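You operate a simulated robot arm through the tools that you are given. There is no shell and no other tool.

The job below is to be done with a simulated robot arm. You get a single attempt, and the scene is never put back.

JOB
Put things in order on the top of the oak table. At the end: the blue square tin stands on top of the grey tin pan; one of the draughts pieces from the top of the oak table is on top of the orange round pot; the brown felt block stands where the black iron candle holder stood; the black iron candle holder is on the red coaster; whatever was shut is shut again. Leave all else as you found it, and nothing knocked over.

Only the result counts: the job must be done as asked and must still hold three seconds after the hand-in. Knocking over, shifting, dropping, spilling or breaking anything else fails it.

ROBOT AND FRAMES
A 7-joint arm with a two-finger parallel gripper, fixed in place. Base frame: the origin is at the foot of the arm, x ahead of it, y to its left, z up; the work surface is at about z = 0.75. Units: m, degrees, N and s.
With the tool pointing down near the work surface it reaches from about 0.2 to 0.68 m from the base axis. Its first joint turns from -66.0 to 66.0 degrees. Payload 2.4 kg.
The tool frame sits at the grasp point between the pads (the TCP): z along the fingers, y along the line on which they close. The tips reach 0.03 m beyond it. Largest opening 0.094 m; finger width 0.028, thickness 0.01; the body of the gripper, 0.05 by 0.096 m, starts 0.055 m behind the TCP.
Orientation is told as [roll, pitch, yaw] about the base's x, y, z axes, in that order, counted from this pose: with the fingers straight down and closing along the base's y, the tool's x points along the base's -x, its y along +y and its z along -z.

CONTROLS
- The arm moves only by the tool apply_moves. Its argument "plan" is a list of rows, each a list of 7 numbers: the closure, from 0 (fully open) to 1 (shut), then the shift along the base's x, y, z in units of 400 mm (1.0 is 400 mm), then the turn, a rotation vector about the base's x, y, z in units of 120 degrees (1.0 is 120 degrees). In form: [[jaw, tx, ty, tz, rx, ry, rz], ...]. A call has 1 to 20 rows; each row is the pose to reach, as a shift and turn from the pose commanded when the call began. A call with a number of a shift or a turn outside -1 to 1 is refused whole. Rows are played at 5 a second. More than 0.05 m and 8.6 degrees between two rows, or a gripper value outside its range, and nothing of the call is played. Where a pose cannot be reached the arm comes as near as it can. A force on the tool above 40 N (or 10 N above the force at the start of the call, whichever is more), or a blocked arm, ends the call early, and 0.2 s more pass. The fingers move at their own pace (about 0.153 m/s each) and stop on an object; they squeeze with about 39 N. The grip force told is the motor's: it shows also when the fingers shut on nothing. Time passes only in rows, and 0.2 s behind the last, so rows that repeat a pose let the fingers close. It gives the time, the measured TCP pose, the force on the tool (base axes), the opening and the grip force at its end, in the units of the frame above (readings bear some noise), with the torque about the TCP (base axes, N m) and any sound that the robot's microphone picked up.
- Cameras (640 x 400 px; columns grow to the right, rows downward): "scene" is fixed at [0.0356, 0.4709, 1.443]; the picture's right is [-0.79, -0.62, 0.00], its down [-0.36, 0.46, -0.81] and it looks along [0.50, -0.64, -0.59] (base axes); focal length 320 px, centre (320, 200). "wrist" rides on the gripper at [0.076, 0.014, -0.103] in the tool frame; the picture's right is [-0.18, 0.98, 0.00], its down [-0.75, -0.14, -0.64] and it looks along [-0.63, -0.12, 0.77] (tool axes); focal length 243 px, centre (320, 200). There is no depth. A picture from a camera that has moved, and an enlarged one, comes with that camera's place and axes in the base frame and with its lens.
- camera(camera): a new picture of that camera. No time passes.
- enlarge(camera, box): a new picture of the part [left, top, right, bottom] of that camera's present view, enlarged. No time passes.
- finish_job(): hands the job in; it is judged then, once.

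Nothing tells you positions but the pictures and the camera data. Unless the task says otherwise, let go and move clear before handing in.

The tools are called as a command line: name --pt "numbers of a row" for each row, then --argument value for the rest, lists and objects as JSON in quotes. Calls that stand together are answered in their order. apply_moves: Moves the arm, as the interface text tells. Its arguments: {"type":"object","properties":{"plan":{"type":"array","items":{"type":"array","items":{"type":"number"}}}},"required":["plan"]} The other tools are called the same way: camera (camera) takes a picture; enlarge (camera, box) takes an enlarged picture of a part of a camera's view; finish_job () hands the job in.

At the start:

```text
time_s: 0.0
ee_pos: [0.343, -0.2272, 1.0242]
ee_rot: [0.0, -0.1, 0.0]
contact_force: [0.9, -0.6, 0.2]
torque: [-0.01, 0.04, 0.02]
width: 0.0939
grip_force: 0.2
```

scene: 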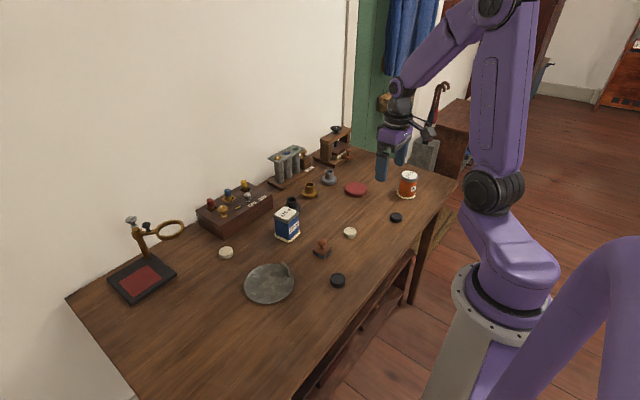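
wrist: 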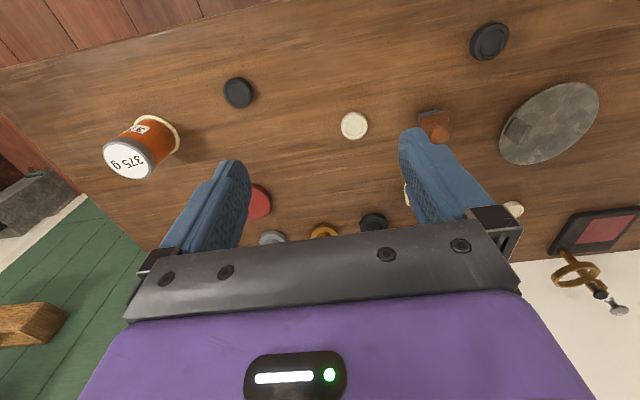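

I see a table with a blue square tin, a grey pan, an orange round pot, a red coaster, several draughts pieces, candle holders and other items. I'll look closer before moving.

enlarge --camera "scene" --box '[180, 140, 340, 240]'

enlarge --camera "scene" --box '[300, 120, 460, 220]'

enlarge --camera "scene" --box '[220, 200, 380, 300]'

enlarge --camera "scene" --box '[80, 200, 240, 300]'

```text
4.00 times, centred on (260, 190) of scene
camera zoom: at [0.0356, 0.4709, 1.443], right [-0.79, -0.62, 0.0], down [-0.36, 0.46, -0.81], along [0.5, -0.64, -0.59], focal length 1282 px, centre (560, 240)
```

zoom: 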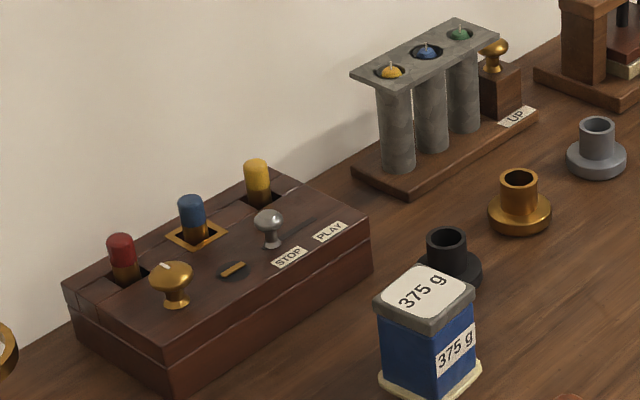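

```text
4.00 times, centred on (380, 170) of scene
camera zoom: at [0.0356, 0.4709, 1.443], right [-0.79, -0.62, 0.0], down [-0.36, 0.46, -0.81], along [0.5, -0.64, -0.59], focal length 1282 px, centre (80, 320)
```

zoom: 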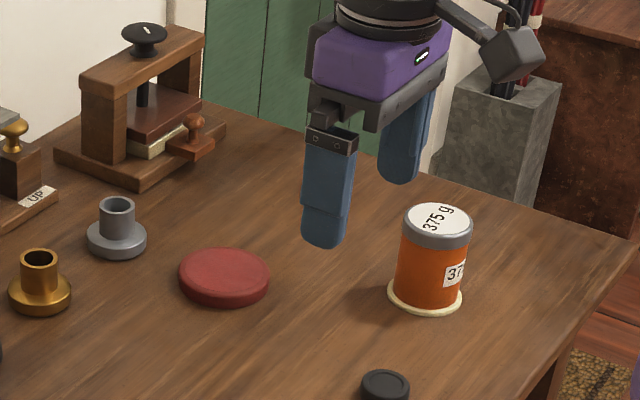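

```text
4.00 times, centred on (300, 250) of scene
camera zoom: at [0.0356, 0.4709, 1.443], right [-0.79, -0.62, 0.0], down [-0.36, 0.46, -0.81], along [0.5, -0.64, -0.59], focal length 1282 px, centre (400, 0)
```

zoom: 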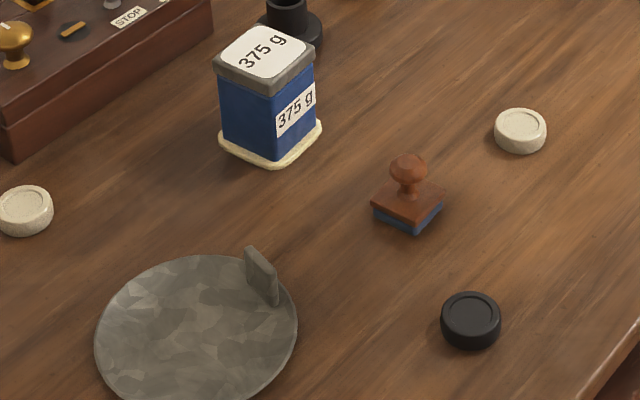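

```text
4.00 times, centred on (160, 250) of scene
camera zoom: at [0.0356, 0.4709, 1.443], right [-0.79, -0.62, 0.0], down [-0.36, 0.46, -0.81], along [0.5, -0.64, -0.59], focal length 1282 px, centre (960, 0)
```

zoom: 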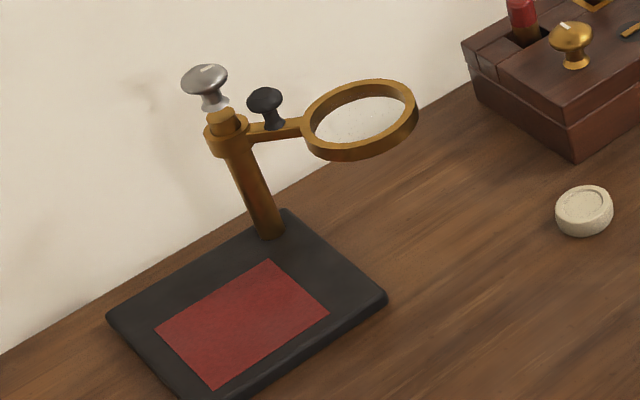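

The brown felt block isn't obvious yet; it may be inside the press or box. I'll zoom in further.

enlarge --camera "scene" --box '[308, 120, 364, 170]'

enlarge --camera "scene" --box '[190, 172, 278, 240]'

enlarge --camera "scene" --box '[262, 140, 326, 192]'

enlarge --camera "scene" --box '[270, 192, 350, 262]'

enlarge --camera "wrist" --box '[380, 60, 640, 320]'

enlarge --camera "wrist" --box '[0, 80, 280, 360]'

```text
8.00 times, centred on (336, 145) of scene
camera zoom: at [0.0356, 0.4709, 1.443], right [-0.79, -0.62, 0.0], down [-0.36, 0.46, -0.81], along [0.5, -0.64, -0.59], focal length 2564 px, centre (192, 640)
```

zoom: 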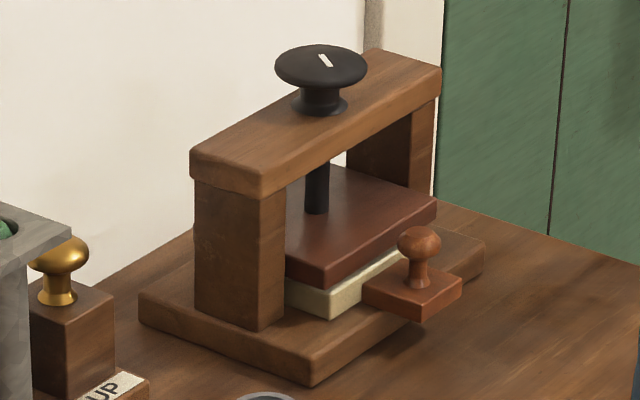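

```text
5.88 times, centred on (234, 206) of scene
camera zoom: at [0.0356, 0.4709, 1.443], right [-0.79, -0.62, 0.0], down [-0.36, 0.46, -0.81], along [0.5, -0.64, -0.59], focal length 1885 px, centre (826, 165)
```

zoom: 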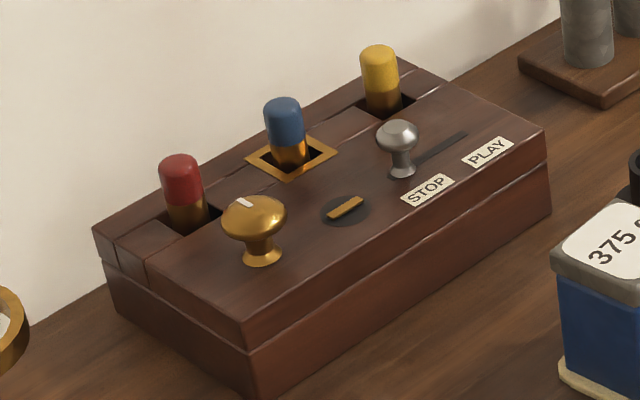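

```text
7.69 times, centred on (294, 166) of scene
camera zoom: at [0.0356, 0.4709, 1.443], right [-0.79, -0.62, 0.0], down [-0.36, 0.46, -0.81], along [0.5, -0.64, -0.59], focal length 2465 px, centre (520, 462)
```

zoom: 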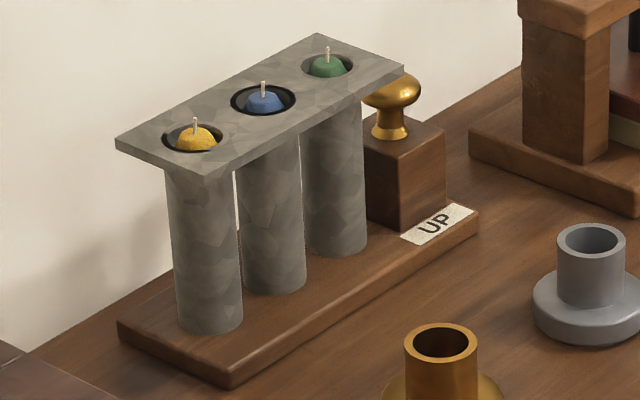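

```text
5.71 times, centred on (310, 227) of scene
camera zoom: at [0.0356, 0.4709, 1.443], right [-0.79, -0.62, 0.0], down [-0.36, 0.46, -0.81], along [0.5, -0.64, -0.59], focal length 1831 px, centre (377, 46)
```

zoom: 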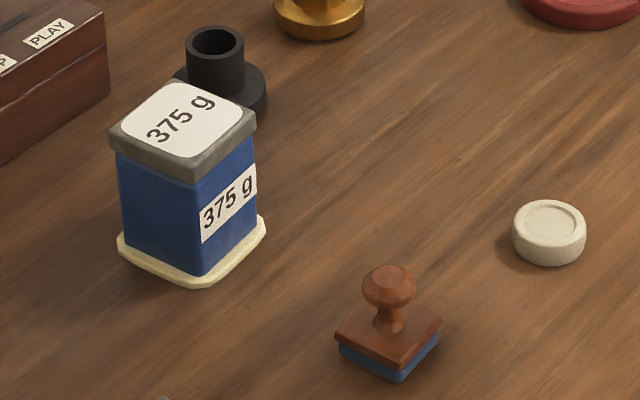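

```text
1.54 times, centred on (510, 190) of wrist
camera zoom: at [0.2666, -0.2134, 1.1272], right [0.18, 0.98, 0.0], down [0.75, -0.14, 0.64], along [0.63, -0.12, -0.77], focal length 373 px, centre (28, 215)
```

zoom: 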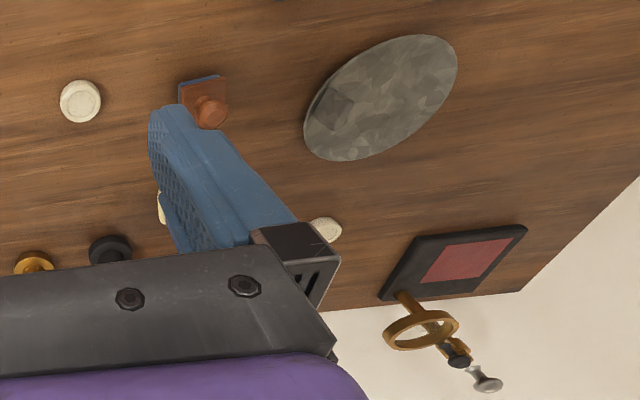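

```text
1.43 times, centred on (140, 220) of wrist
camera zoom: at [0.2666, -0.2134, 1.1272], right [0.18, 0.98, 0.0], down [0.75, -0.14, 0.64], along [0.63, -0.12, -0.77], focal length 347 px, centre (577, 171)
```

zoom: 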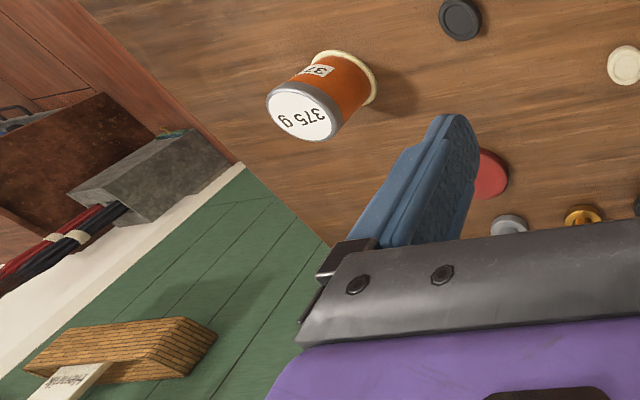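

The black holder, coaster and pot seem to be near the edge of reach. The brown felt block isn't identified yet, so I'll tilt and turn the wrist camera toward the press for a closer look.

apply_moves --pt "0 0 0 0.02 -0.0145 -0.0461 -0.0399" --pt "0 0 0 0.04 -0.0291 -0.0922 -0.0799" --pt "0 0 0 0.06 -0.0436 -0.1383 -0.1198" --pt "0 0 0 0.08 -0.0581 -0.1844 -0.1597" --pt "0 0 0 0.08 -0.0726 -0.2305 -0.1996" --pt "0 0 0 0.08 -0.0872 -0.2766 -0.2396" --pt "0 0 0 0.08 -0.1017 -0.3227 -0.2795" --pt "0 0 0 0.08 -0.1017 -0.3227 -0.2795"

camera --camera "wrist"

camera --camera "scene"

```text
time_s: 1.8
ee_pos: [0.3499, -0.2306, 1.0601]
ee_rot: [-3.7, -39.5, -29.7]
contact_force: [1.0, 0.0, 0.7]
torque: [0.1, 0.03, -0.09]
width: 0.0939
grip_force: 0.1
out of reach, approached as far as the arm can: row 6, 7, 8
```

```text
taken
camera wrist: at [0.2533, -0.1505, 1.0899], right [0.64, 0.76, 0.07], down [0.1, -0.17, 0.98], along [0.76, -0.62, -0.18], focal length 243 px, centre (320, 200)
```

wrist: 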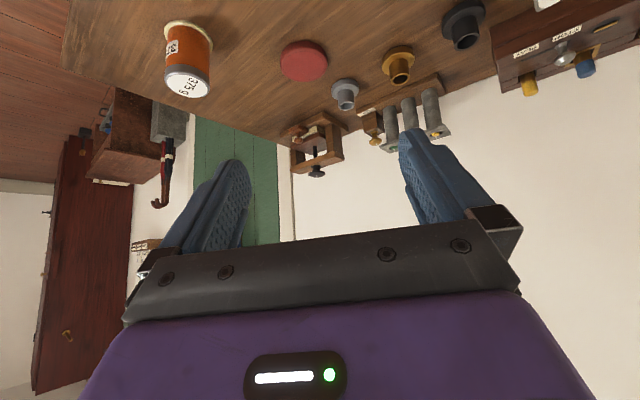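

```text
taken
```

scene: 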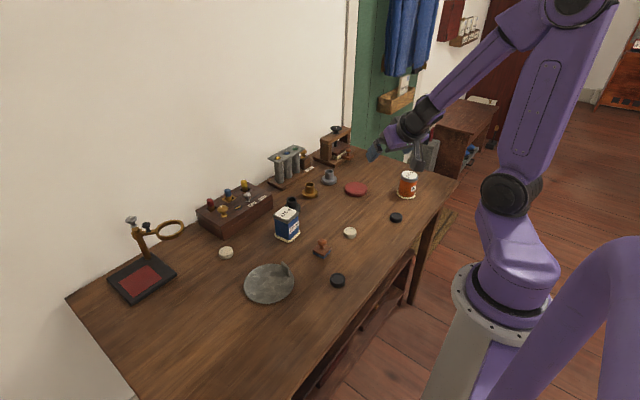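

enlarge --camera "wrist" --box '[270, 90, 350, 190]'

enlarge --camera "wrist" --box '[330, 40, 460, 150]'

enlarge --camera "wrist" --box '[480, 0, 640, 100]'

enlarge --camera "scene" --box '[300, 240, 420, 400]'

```text
4.00 times, centred on (310, 140) of wrist
camera zoom: at [0.2533, -0.1505, 1.0899], right [0.64, 0.76, 0.07], down [0.1, -0.17, 0.98], along [0.76, -0.62, -0.18], focal length 970 px, centre (360, 440)
```

zoom: 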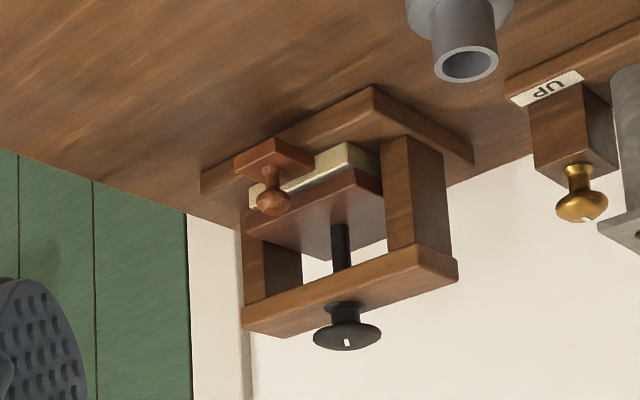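

```text
3.64 times, centred on (395, 95) of wrist
camera zoom: at [0.2533, -0.1505, 1.0899], right [0.64, 0.76, 0.07], down [0.1, -0.17, 0.98], along [0.76, -0.62, -0.18], focal length 882 px, centre (47, 582)
```

zoom: 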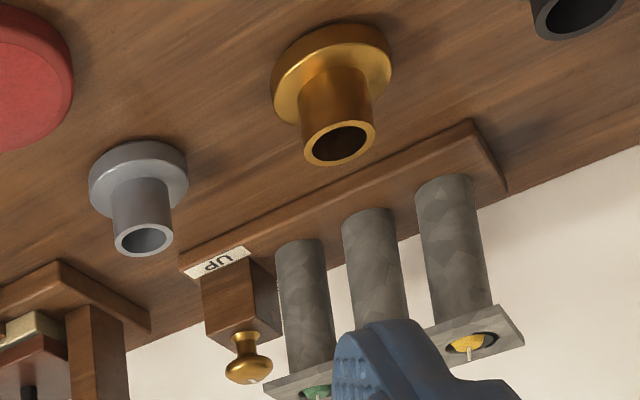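

```text
4.00 times, centred on (560, 50) of wrist
camera zoom: at [0.2533, -0.1505, 1.0899], right [0.64, 0.76, 0.07], down [0.1, -0.17, 0.98], along [0.76, -0.62, -0.18], focal length 970 px, centre (-640, 800)
```

zoom: 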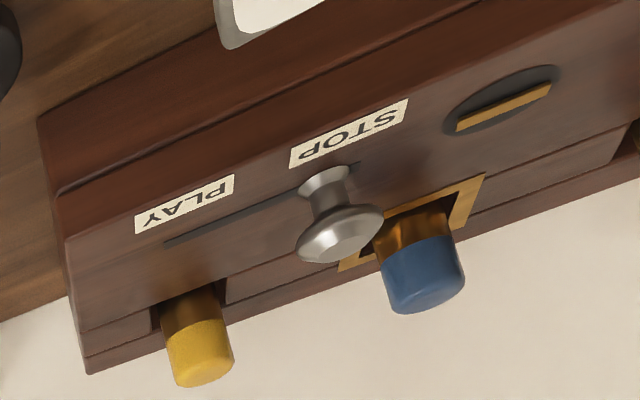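

```text
2.50 times, centred on (360, 320) of scene
camera zoom: at [0.0356, 0.4709, 1.443], right [-0.79, -0.62, 0.0], down [-0.36, 0.46, -0.81], along [0.5, -0.64, -0.59], focal length 801 px, centre (220, -100)
```

zoom: 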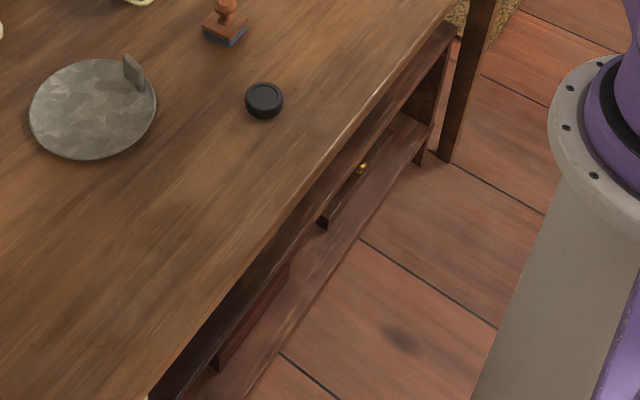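

There appear to be drawers/boxes under the table top near the front edge, one with a small brass knob. I'll zoom in there.

enlarge --camera "scene" --box '[350, 270, 414, 340]'

enlarge --camera "scene" --box '[300, 300, 380, 400]'

enlarge --camera "scene" --box '[380, 240, 440, 310]'

enlarge --camera "scene" --box '[360, 60, 500, 160]'

```text
5.71 times, centred on (382, 305) of scene
camera zoom: at [0.0356, 0.4709, 1.443], right [-0.79, -0.62, 0.0], down [-0.36, 0.46, -0.81], along [0.5, -0.64, -0.59], focal length 1831 px, centre (-34, -400)
```

zoom: 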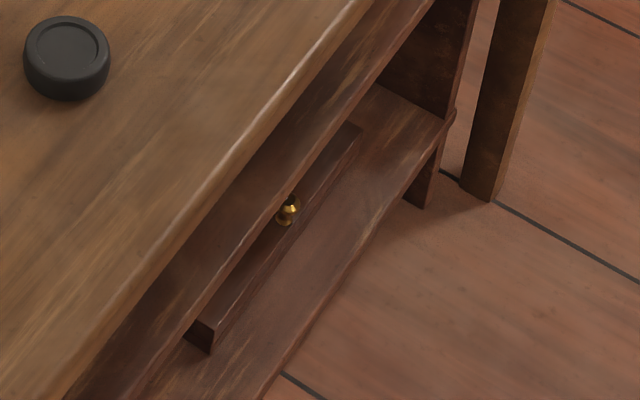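

```text
4.00 times, centred on (340, 350) of scene
camera zoom: at [0.0356, 0.4709, 1.443], right [-0.79, -0.62, 0.0], down [-0.36, 0.46, -0.81], along [0.5, -0.64, -0.59], focal length 1282 px, centre (240, -400)
```

zoom: 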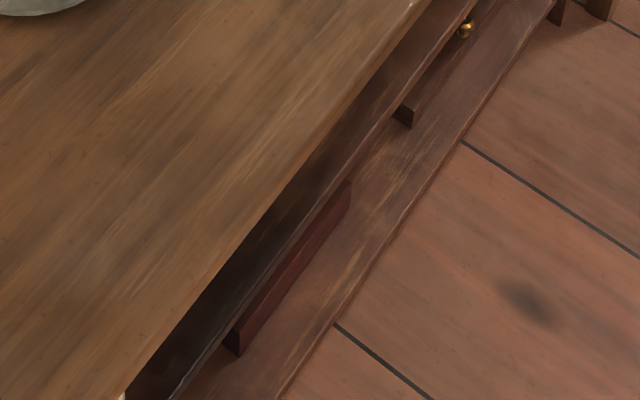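

```text
5.71 times, centred on (410, 275) of scene
camera zoom: at [0.0356, 0.4709, 1.443], right [-0.79, -0.62, 0.0], down [-0.36, 0.46, -0.81], along [0.5, -0.64, -0.59], focal length 1831 px, centre (-194, -229)
```

zoom: 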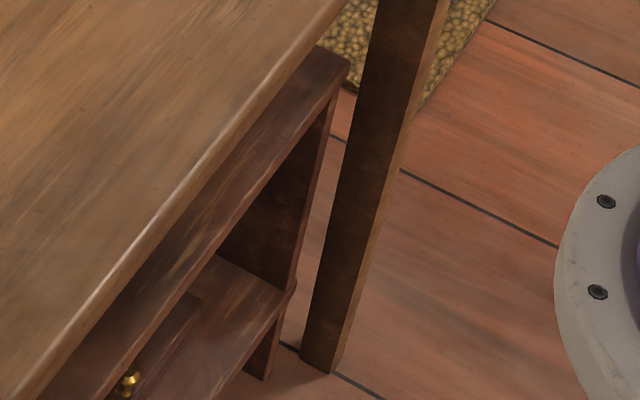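

```text
4.00 times, centred on (430, 110) of scene
camera zoom: at [0.0356, 0.4709, 1.443], right [-0.79, -0.62, 0.0], down [-0.36, 0.46, -0.81], along [0.5, -0.64, -0.59], focal length 1282 px, centre (-120, 560)
```

zoom: 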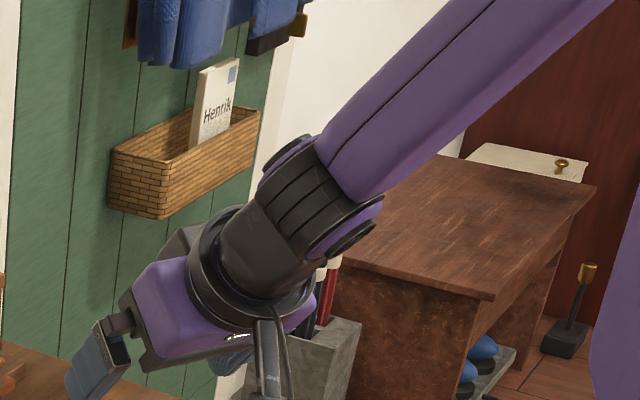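

The low shelf under the table is far out of reach, so it's likely décor. I'll go back upright and survey the table from above the middle and the left to look for the felt block.

apply_moves --pt "0 0 0.02 0 0.0145 0.0461 0.0399" --pt "0 0 0.06 0 0.0291 0.0922 0.0799" --pt "0 0 0.12 0 0.0436 0.1383 0.1198" --pt "0 0 0.2 0 0.0581 0.1844 0.1597" --pt "0 0 0.3 0 0.0726 0.2305 0.1996" --pt "0 0 0.4 0 0.0872 0.2766 0.2396" --pt "0 0 0.5 0 0.1017 0.3227 0.2795" --pt "0 0 0.55 0 0.1017 0.3227 0.2795" --pt "0 0 0.55 0 0.1017 0.3227 0.2795"

camera --camera "wrist"

camera --camera "scene"

```text
time_s: 3.8
ee_pos: [0.3526, -0.0071, 1.0599]
ee_rot: [0.0, 0.1, 0.1]
contact_force: [0.0, -1.1, -0.4]
torque: [0.01, 0.0, -0.03]
width: 0.0942
grip_force: 0.0
```

```text
taken
camera wrist: at [0.2765, 0.0068, 1.1628], right [0.18, 0.98, 0.0], down [0.75, -0.14, 0.64], along [0.63, -0.12, -0.77], focal length 243 px, centre (320, 200)
```

wrist: 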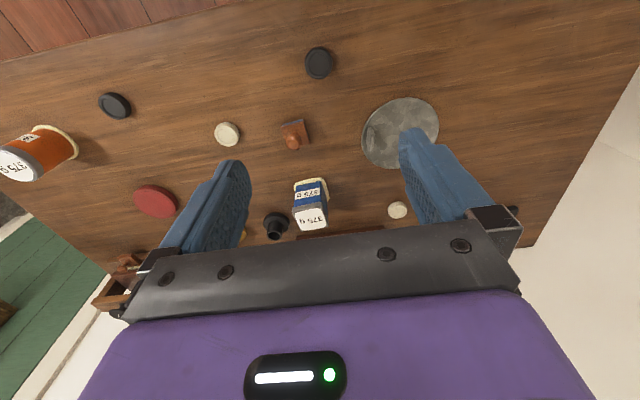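

```text
taken
```

scene: 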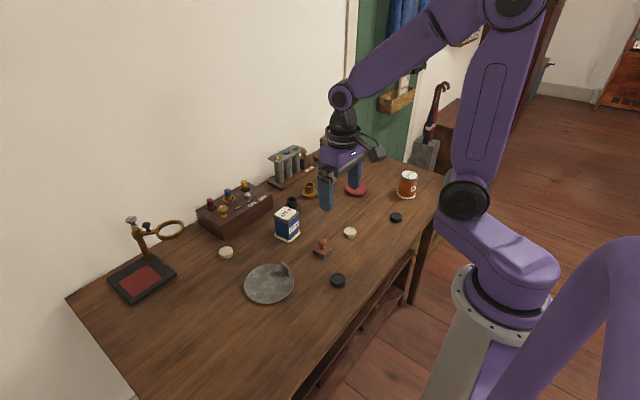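

enlarge --camera "wrist" --box '[250, 90, 410, 250]'

enlarge --camera "wrist" --box '[340, 60, 540, 260]'

enlarge --camera "wrist" --box '[0, 80, 260, 320]'

enlarge --camera "wrist" --box '[265, 100, 325, 170]'

```text
2.50 times, centred on (330, 170) of wrist
camera zoom: at [0.2765, 0.0068, 1.1628], right [0.18, 0.98, 0.0], down [0.75, -0.14, 0.64], along [0.63, -0.12, -0.77], focal length 606 px, centre (295, 275)
```

zoom: 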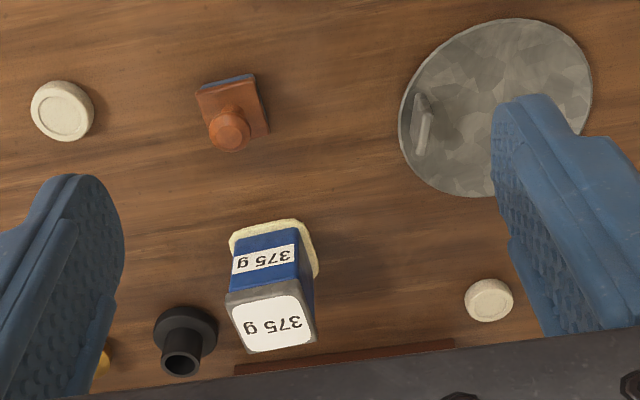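

```text
2.00 times, centred on (440, 160) of wrist
camera zoom: at [0.2765, 0.0068, 1.1628], right [0.18, 0.98, 0.0], down [0.75, -0.14, 0.64], along [0.63, -0.12, -0.77], focal length 485 px, centre (80, 280)
```

zoom: 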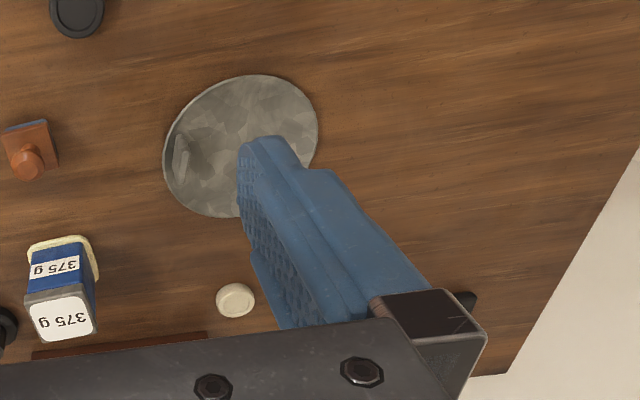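

```text
1.67 times, centred on (130, 200) of wrist
camera zoom: at [0.2765, 0.0068, 1.1628], right [0.18, 0.98, 0.0], down [0.75, -0.14, 0.64], along [0.63, -0.12, -0.77], focal length 404 px, centre (637, 200)
```

zoom: 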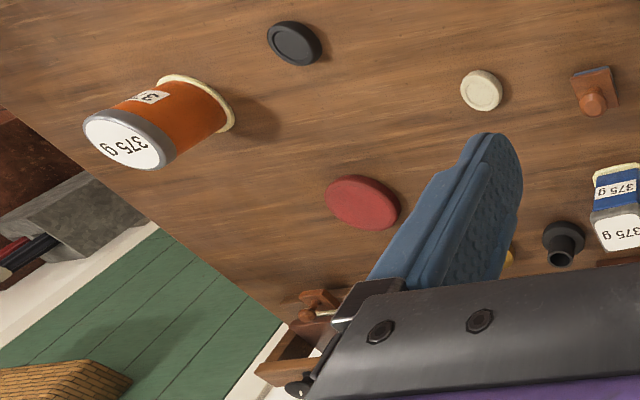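

```text
5.71 times, centred on (295, 135) of wrist
camera zoom: at [0.2765, 0.0068, 1.1628], right [0.18, 0.98, 0.0], down [0.75, -0.14, 0.64], along [0.63, -0.12, -0.77], focal length 1386 px, centre (463, 571)
```

zoom: 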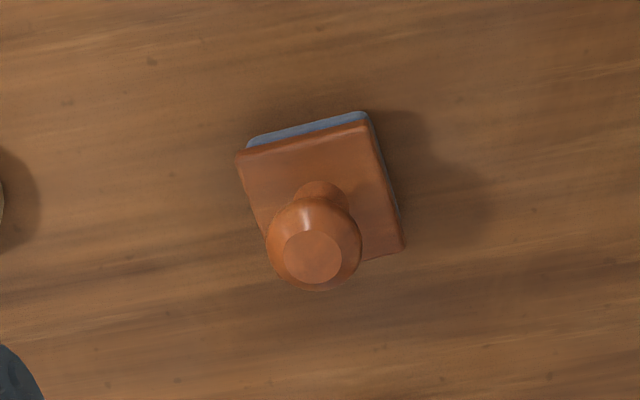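

The block with a knob on the table (brown with a blue underside) may be the felt block, but there's a similar piece at the press. I'll move to look closer at the press to be sure.

apply_moves --pt "0 0 -0.1 0 0 0 -0.06" --pt "0 0 -0.2 0 0 0 -0.12" --pt "0 0.0 -0.3 0 0 0 -0.18" --pt "0 0 -0.4 0 0 0 -0.24" --pt "0 0 -0.5 0 0 0 -0.3" --pt "0 0 -0.6 0 0 0 -0.33" --pt "0 0.02 -0.7 -0.03 0 0 -0.35" --pt "0 0.05 -0.75 -0.06 0 0 -0.35" --pt "0 0.1 -0.8 -0.1 0 0 -0.35" --pt "0 0.1 -0.8 -0.1 0 0 -0.35"

camera --camera "wrist"

enlarge --camera "scene" --box '[330, 140, 362, 165]'

```text
time_s: 6.0
ee_pos: [0.3914, -0.331, 1.0204]
ee_rot: [0.0, 0.0, -41.9]
contact_force: [0.7, -0.1, 0.4]
torque: [-0.02, 0.01, -0.03]
width: 0.0938
grip_force: 0.1
```

```text
taken
camera wrist: at [0.3442, -0.2692, 1.1227], right [0.79, 0.61, 0.0], down [0.47, -0.61, 0.64], along [0.39, -0.51, -0.77], focal length 243 px, centre (320, 200)
```

wrist: 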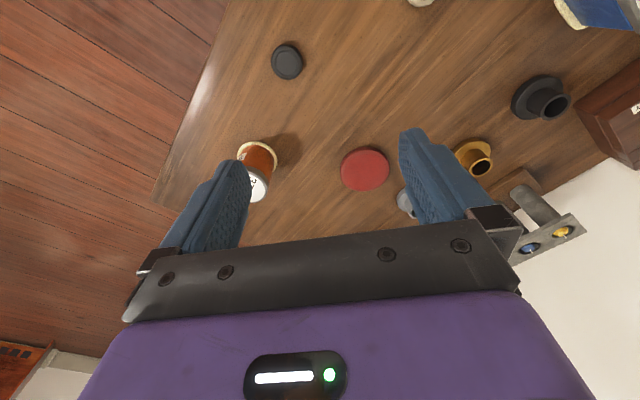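

```text
16.00 times, centred on (346, 152) of scene
camera zoom: at [0.0356, 0.4709, 1.443], right [-0.79, -0.62, 0.0], down [-0.36, 0.46, -0.81], along [0.5, -0.64, -0.59], focal length 5128 px, centre (-96, 960)
```

zoom: 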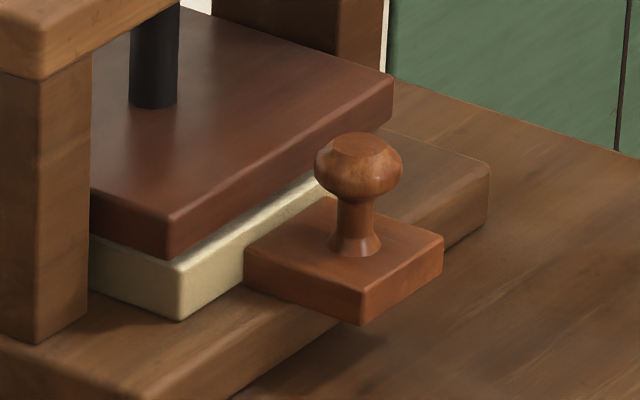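

enlarge --camera "scene" --box '[306, 233, 338, 260]'

enlarge --camera "scene" --box '[272, 194, 304, 219]'

enlarge --camera "scene" --box '[268, 205, 308, 245]'

enlarge --camera "scene" --box '[236, 250, 304, 306]'

```text
14.81 times, centred on (322, 246) of scene
camera zoom: at [0.0356, 0.4709, 1.443], right [-0.79, -0.62, 0.0], down [-0.36, 0.46, -0.81], along [0.5, -0.64, -0.59], focal length 4748 px, centre (290, -489)
```

zoom: 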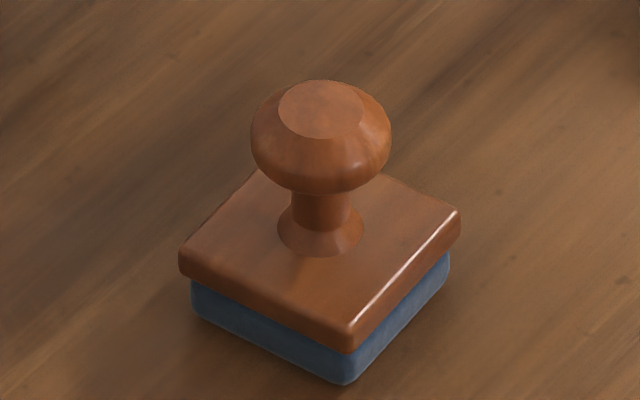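

```text
16.00 times, centred on (288, 206) of scene
camera zoom: at [0.0356, 0.4709, 1.443], right [-0.79, -0.62, 0.0], down [-0.36, 0.46, -0.81], along [0.5, -0.64, -0.59], focal length 5128 px, centre (832, 96)
```

zoom: 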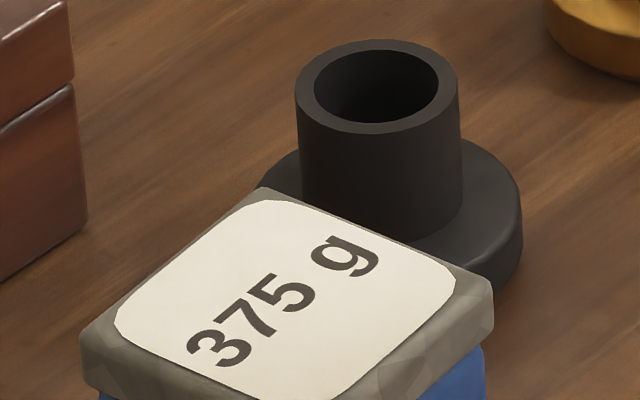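

```text
10.00 times, centred on (288, 225) of scene
camera zoom: at [0.0356, 0.4709, 1.443], right [-0.79, -0.62, 0.0], down [-0.36, 0.46, -0.81], along [0.5, -0.64, -0.59], focal length 3205 px, centre (640, -50)
```

zoom: 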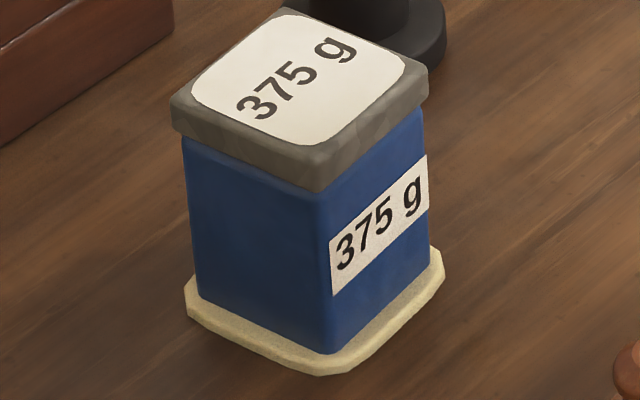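

```text
7.14 times, centred on (270, 278) of scene
camera zoom: at [0.0356, 0.4709, 1.443], right [-0.79, -0.62, 0.0], down [-0.36, 0.46, -0.81], along [0.5, -0.64, -0.59], focal length 2289 px, centre (677, -357)
```

zoom: 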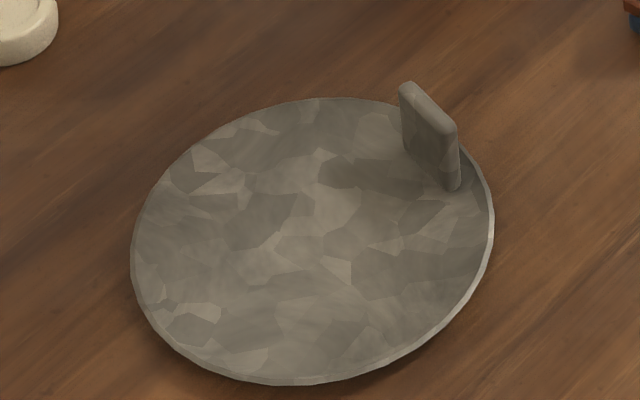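

The press piece is just its slide handle, so the brown wooden block with the felt sole at about (0.45, -0.075) is the felt block, and nothing needs opening. I'll check the pose-reading noise with null moves before working.

apply_moves --pt "0 0 0 0 0 0 0"

apply_moves --pt "0 0 0 0 0 0 0"

apply_moves --pt "0 0 0 0 0 0 0"

```text
time_s: 6.4
ee_pos: [0.3907, -0.3312, 1.02]
ee_rot: [0.0, 0.1, -41.9]
contact_force: [-0.2, -0.1, -0.1]
torque: [-0.01, -0.01, 0.01]
width: 0.0941
grip_force: 0.1
```

```text
time_s: 6.8
ee_pos: [0.3907, -0.3315, 1.0214]
ee_rot: [0.0, -0.1, -42.0]
contact_force: [0.7, 0.0, 0.1]
torque: [-0.01, 0.0, -0.01]
width: 0.0938
grip_force: 0.1
```

```text
time_s: 7.2
ee_pos: [0.3916, -0.3308, 1.0192]
ee_rot: [0.0, 0.1, -41.9]
contact_force: [-0.4, 1.1, 0.7]
torque: [0.0, -0.02, 0.0]
width: 0.0941
grip_force: 0.1
```

Noise is under 1 mm. First job: the blue tin. I'll hover above it with the fingers closing along x so that later the pan's upright tab won't be in the way, then check the view.

apply_moves --pt "0 0.055 0.073 -0.025 0 0 -0.0407" --pt "0 0.11 0.146 -0.05 0 0 -0.0815" --pt "0 0.166 0.218 -0.075 0 0 -0.1222" --pt "0 0.221 0.291 -0.1 0 0 -0.163" --pt "0 0.276 0.364 -0.125 0 0 -0.2037" --pt "0 0.332 0.437 -0.15 0 0 -0.2445" --pt "0 0.387 0.509 -0.175 0 0 -0.2852" --pt "0 0.442 0.582 -0.2 0 0 -0.326" --pt "0 0.4975 0.655 -0.225 0 0 -0.3667" --pt "0 0.4975 0.655 -0.225 0 0 -0.3667" --pt "0 0.4975 0.655 -0.225 0 0 -0.3667"

camera --camera "wrist"

camera --camera "scene"

```text
time_s: 9.6
ee_pos: [0.5892, -0.0671, 0.9286]
ee_rot: [0.0, 0.0, -86.0]
contact_force: [-0.6, 0.0, -0.7]
torque: [-0.02, 0.03, 0.03]
width: 0.0944
grip_force: 0.1
```

```text
taken
camera wrist: at [0.5987, 0.0106, 1.0317], right [0.99, -0.11, 0.0], down [-0.09, -0.76, 0.64], along [-0.07, -0.64, -0.77], focal length 243 px, centre (320, 200)
```

wrist: 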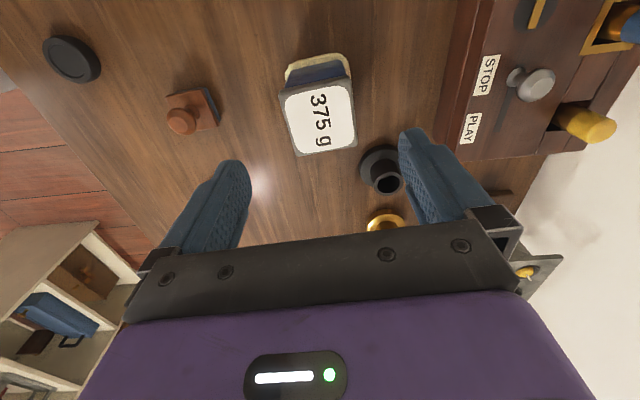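

```text
taken
```

scene: 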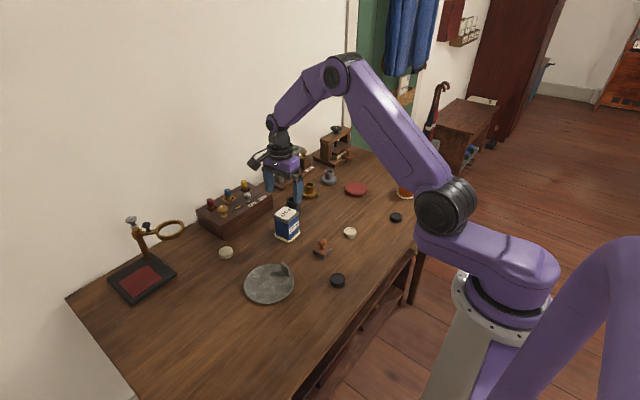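

The tin is centred at about (0.590, -0.069), turned about 4°, so the tool lines up. I'll descend straight down and close on it.

apply_moves --pt "0 0 0 -0.06 0 0 0" --pt "0 0 0 -0.12 0 0 0" --pt "0 0 0 -0.18 0 0 0" --pt "0 0 0 -0.24 0 0 0" --pt "0 0 0 -0.3 0 0 0" --pt "0 0 0 -0.3375 0 0 0" --pt "0 0 0 -0.3375 0 0 0"

enlarge --camera "scene" --box '[240, 160, 340, 250]'

camera --camera "wrist"

```text
time_s: 11.2
ee_pos: [0.5902, -0.0669, 0.7951]
ee_rot: [-0.1, -0.1, -85.9]
contact_force: [-0.3, 0.9, -0.3]
torque: [-0.01, 0.01, 0.07]
width: 0.0938
grip_force: 0.1
```

```text
4.44 times, centred on (290, 205) of scene
camera zoom: at [0.0356, 0.4709, 1.443], right [-0.79, -0.62, 0.0], down [-0.36, 0.46, -0.81], along [0.5, -0.64, -0.59], focal length 1424 px, centre (453, 178)
```

zoom: 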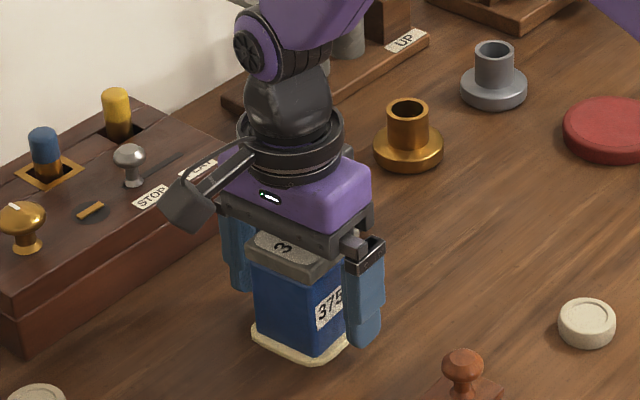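

```text
taken
camera wrist: at [0.5991, 0.0101, 0.8981], right [0.99, -0.11, 0.0], down [-0.09, -0.76, 0.64], along [-0.07, -0.64, -0.77], focal length 243 px, centre (320, 200)
```

wrist: 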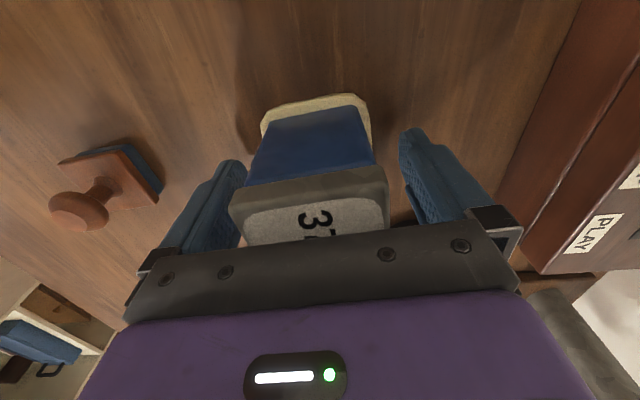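

Aligned well. Closing on the tin and lifting slightly.

apply_moves --pt "0.3 0 0 0 0 0 0" --pt "0.6 0 0 0 0 0 0" --pt "1 0 0 0 0 0 0" --pt "1 0 0 0 0 0 0" --pt "1 0 0 0 0 0 0"

enlarge --camera "scene" --box '[240, 160, 340, 250]'

```text
time_s: 12.4
ee_pos: [0.5889, -0.0673, 0.7956]
ee_rot: [0.2, 0.0, -85.9]
contact_force: [0.2, 0.8, 0.5]
torque: [-0.06, -0.09, 0.04]
width: 0.0612
grip_force: 39.1
```

```text
4.44 times, centred on (290, 205) of scene
camera zoom: at [0.0356, 0.4709, 1.443], right [-0.79, -0.62, 0.0], down [-0.36, 0.46, -0.81], along [0.5, -0.64, -0.59], focal length 1424 px, centre (453, 178)
```

zoom: 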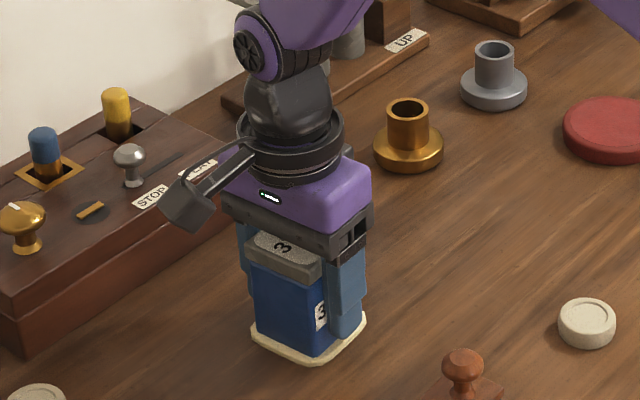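

Tin held (width 61 mm). Lifting and carrying it above the pan centre at about (0.489, 0.116).

apply_moves --pt "1 0 0 0.05 0 0 0" --pt "1 0 0 0.12 0 0 0" --pt "1 0 0 0.2 0 0 0" --pt "1 -0.04 0.074 0.22 0 0 0" --pt "1 -0.08 0.147 0.22 0 0 0" --pt "1 -0.121 0.222 0.22 0 0 0" --pt "1 -0.162 0.296 0.22 0 0 0" --pt "1 -0.202 0.37 0.22 0 0 0" --pt "1 -0.23 0.425 0.22 0 0 0" --pt "1 -0.2525 0.4625 0.22 0 0 0" --pt "1 -0.2525 0.4625 0.22 0 0 0" --pt "1 -0.2525 0.4625 0.22 0 0 0"

camera --camera "wrist"

camera --camera "scene"

```text
time_s: 15.0
ee_pos: [0.4877, 0.1172, 0.884]
ee_rot: [0.1, 0.0, -86.0]
contact_force: [0.6, -0.2, -3.2]
torque: [-0.02, 0.01, 0.03]
width: 0.0564
grip_force: 38.4
```

```text
taken
camera wrist: at [0.4978, 0.1938, 0.9867], right [0.99, -0.11, 0.0], down [-0.09, -0.76, 0.64], along [-0.07, -0.64, -0.77], focal length 243 px, centre (320, 200)
```

wrist: 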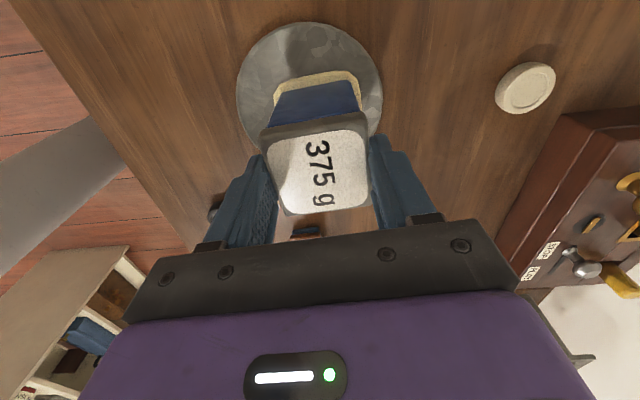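

```text
taken
```

scene: 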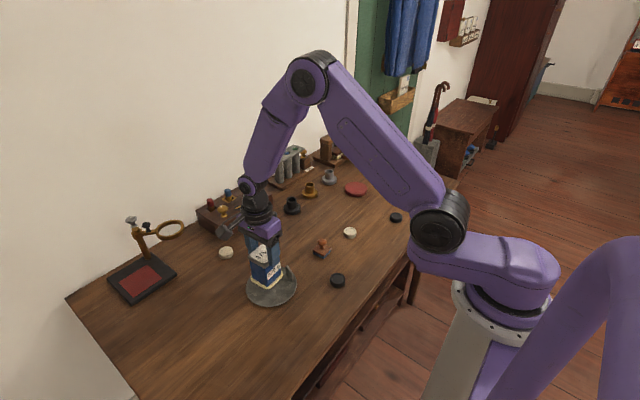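

The width changed during the lift, and the tin looks lower between the fingers than before; checking closely.

enlarge --camera "scene" --box '[220, 200, 320, 310]'

enlarge --camera "wrist" --box '[200, 10, 440, 250]'

```text
3.64 times, centred on (270, 255) of scene
camera zoom: at [0.0356, 0.4709, 1.443], right [-0.79, -0.62, 0.0], down [-0.36, 0.46, -0.81], along [0.5, -0.64, -0.59], focal length 1166 px, centre (502, 0)
```

zoom: 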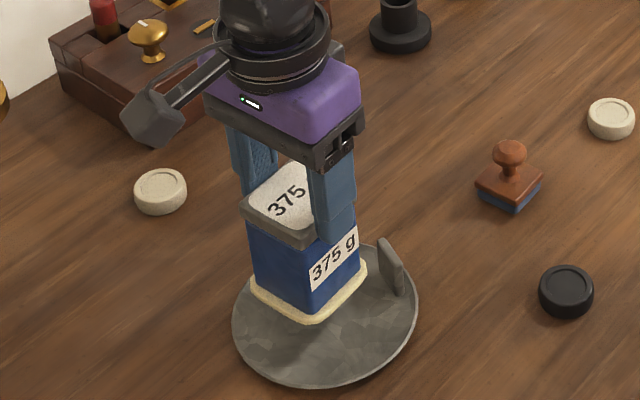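

```text
1.67 times, centred on (320, 130) of wrist
camera zoom: at [0.4978, 0.1938, 0.9867], right [0.99, -0.11, 0.0], down [-0.09, -0.76, 0.64], along [-0.07, -0.64, -0.77], focal length 404 px, centre (320, 317)
```

zoom: 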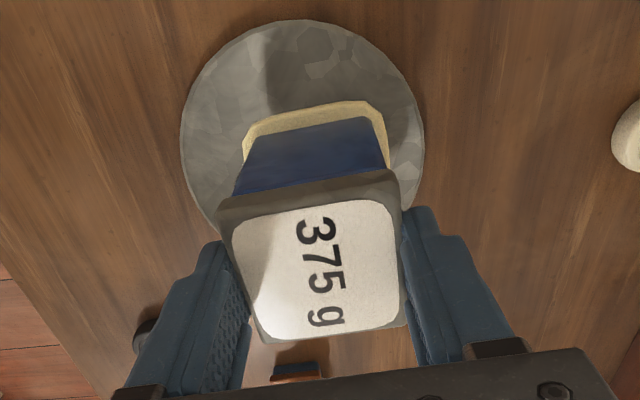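

The tin slipped down in the grip by ~4 cm but is upright over the pan, with its base a few cm above it. I'll lower it promptly and look again.

apply_moves --pt "1 0 0 -0.04 0 0 0" --pt "1 0 0 -0.07 0 0 0"

enlarge --camera "scene" --box '[220, 200, 320, 310]'

enlarge --camera "wrist" --box '[200, 10, 440, 250]'

```text
time_s: 15.6
ee_pos: [0.4884, 0.1165, 0.8562]
ee_rot: [0.0, 0.0, -85.9]
contact_force: [-0.5, -0.3, -3.7]
torque: [0.0, -0.02, -0.01]
width: 0.0566
grip_force: 39.2
```

```text
3.64 times, centred on (270, 255) of scene
camera zoom: at [0.0356, 0.4709, 1.443], right [-0.79, -0.62, 0.0], down [-0.36, 0.46, -0.81], along [0.5, -0.64, -0.59], focal length 1166 px, centre (502, 0)
```

zoom: 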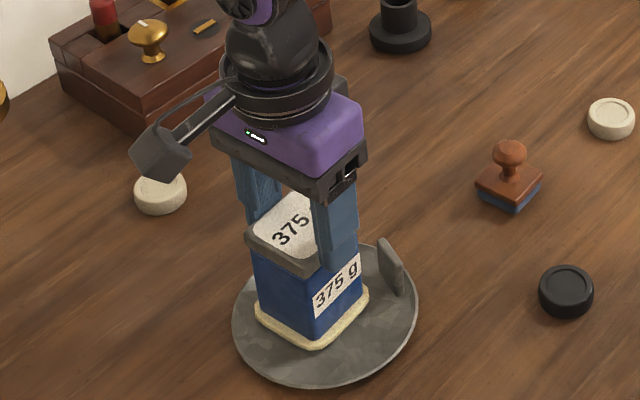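

```text
1.67 times, centred on (320, 130) of wrist
camera zoom: at [0.4977, 0.1942, 0.959], right [0.99, -0.11, 0.0], down [-0.09, -0.76, 0.64], along [-0.07, -0.64, -0.77], focal length 404 px, centre (320, 317)
```

zoom: 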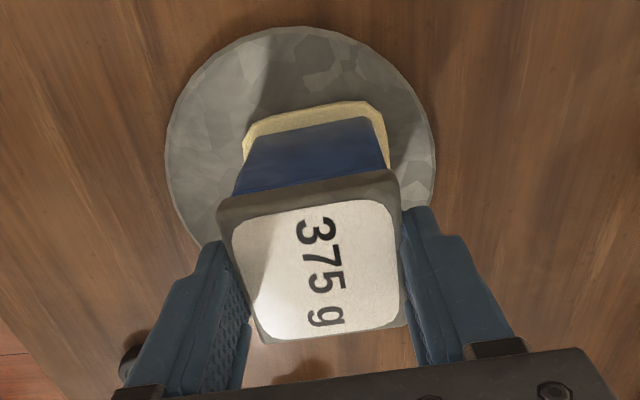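

The tin is stable now, with its base about 7 mm above the pan. Lowering slowly to contact.

apply_moves --pt "1 0 0 -0.006 0 0 0" --pt "1 0 0 -0.012 0 0 0"

apply_moves --pt "1 0 0 -0.004 0 0 0" --pt "1 0 0 -0.004 0 0 0"

```text
time_s: 16.2
ee_pos: [0.4887, 0.1168, 0.8512]
ee_rot: [0.0, -0.1, -86.1]
contact_force: [-5.1, -0.7, 17.2]
torque: [-0.18, 0.62, -0.02]
width: 0.0567
grip_force: 38.6
```

```text
time_s: 16.8
ee_pos: [0.49, 0.1176, 0.8506]
ee_rot: [0.2, 0.0, -85.9]
contact_force: [-6.2, 0.2, 32.1]
torque: [-0.03, 0.33, -0.01]
width: 0.0567
grip_force: 38.9
```

Contact with the pan confirmed. Relieving the pressure, then opening and rising.

apply_moves --pt "1 0 0 0.005 0 0 0" --pt "1 0 0 0.009 0 0 0" --pt "1 0 0 0.01 0 0 0"

enlarge --camera "scene" --box '[220, 200, 320, 310]'

```text
time_s: 17.6
ee_pos: [0.4874, 0.1162, 0.8523]
ee_rot: [-0.1, 0.0, -86.1]
contact_force: [-0.1, 0.2, -4.0]
torque: [0.04, -0.01, 0.0]
width: 0.0563
grip_force: 39.1
```

```text
3.64 times, centred on (270, 255) of scene
camera zoom: at [0.0356, 0.4709, 1.443], right [-0.79, -0.62, 0.0], down [-0.36, 0.46, -0.81], along [0.5, -0.64, -0.59], focal length 1166 px, centre (502, 0)
```

zoom: 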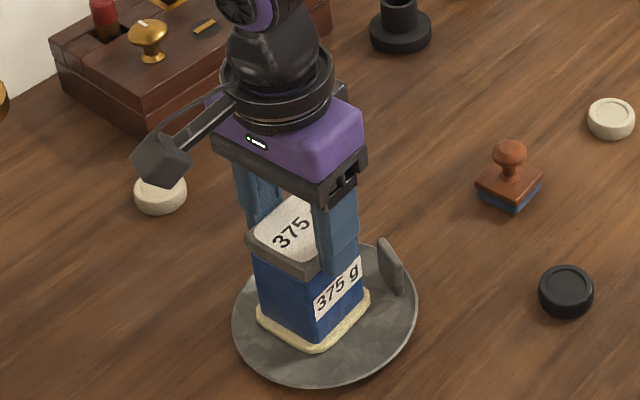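

apply_moves --pt "1 0 0 -0.003 0 0 0" --pt "1 0 0 -0.003 0 0 0"

```text
time_s: 18.2
ee_pos: [0.4892, 0.1175, 0.8525]
ee_rot: [0.0, 0.0, -85.9]
contact_force: [0.3, 0.0, -4.0]
torque: [-0.02, 0.02, -0.03]
width: 0.0566
grip_force: 39.2
```

apply_moves --pt "1 0 0 -0.003 0 0 0" --pt "1 0 0 -0.003 0 0 0"

```text
time_s: 18.8
ee_pos: [0.4877, 0.1174, 0.8514]
ee_rot: [0.0, -0.1, -86.0]
contact_force: [-0.6, -0.1, -4.3]
torque: [-0.03, 0.05, 0.01]
width: 0.0568
grip_force: 39.0
```

apply_moves --pt "1 0 0 -0.003 0 0 0" --pt "1 0 0 -0.003 0 0 0"

```text
time_s: 19.4
ee_pos: [0.4889, 0.1163, 0.8496]
ee_rot: [0.0, 0.0, -86.1]
contact_force: [-6.6, -1.6, 19.2]
torque: [-0.03, 0.14, -0.03]
width: 0.0565
grip_force: 38.6
```

apply_moves --pt "1 0 0 0.0015 0 0 0" --pt "0.36 0 0 0.0015 0 0 0" --pt "0.3 0 0 0.0015 0 0 0" --pt "0.2 0 0 0.0015 0 0 0" --pt "0.05 0 0 0.0015 0 0 0" --pt "0 0 0 0.0015 0 0 0"

enlarge --camera "scene" --box '[220, 200, 320, 310]'

camera --camera "wrist"

```text
time_s: 20.8
ee_pos: [0.4894, 0.1172, 0.8495]
ee_rot: [0.0, 0.0, -86.0]
contact_force: [0.0, 0.2, -0.8]
torque: [-0.01, -0.01, -0.02]
width: 0.0939
grip_force: 0.0
```

```text
3.64 times, centred on (270, 255) of scene
camera zoom: at [0.0356, 0.4709, 1.443], right [-0.79, -0.62, 0.0], down [-0.36, 0.46, -0.81], along [0.5, -0.64, -0.59], focal length 1166 px, centre (502, 0)
```

zoom: 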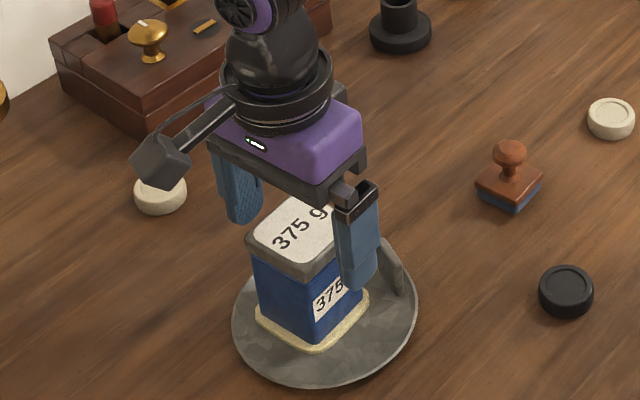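

```text
taken
camera wrist: at [0.4982, 0.1947, 0.953], right [0.99, -0.11, 0.0], down [-0.09, -0.76, 0.64], along [-0.07, -0.64, -0.77], focal length 243 px, centre (320, 200)
```

wrist: 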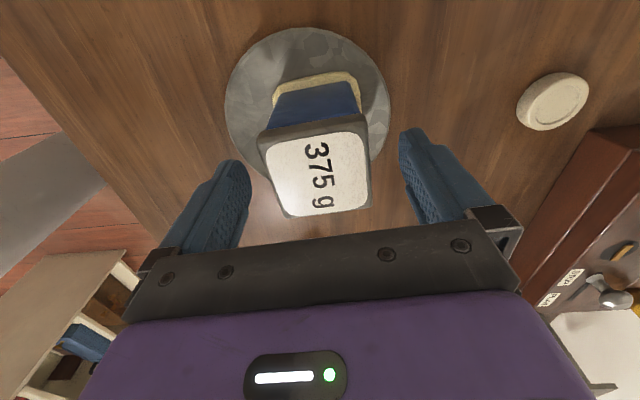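

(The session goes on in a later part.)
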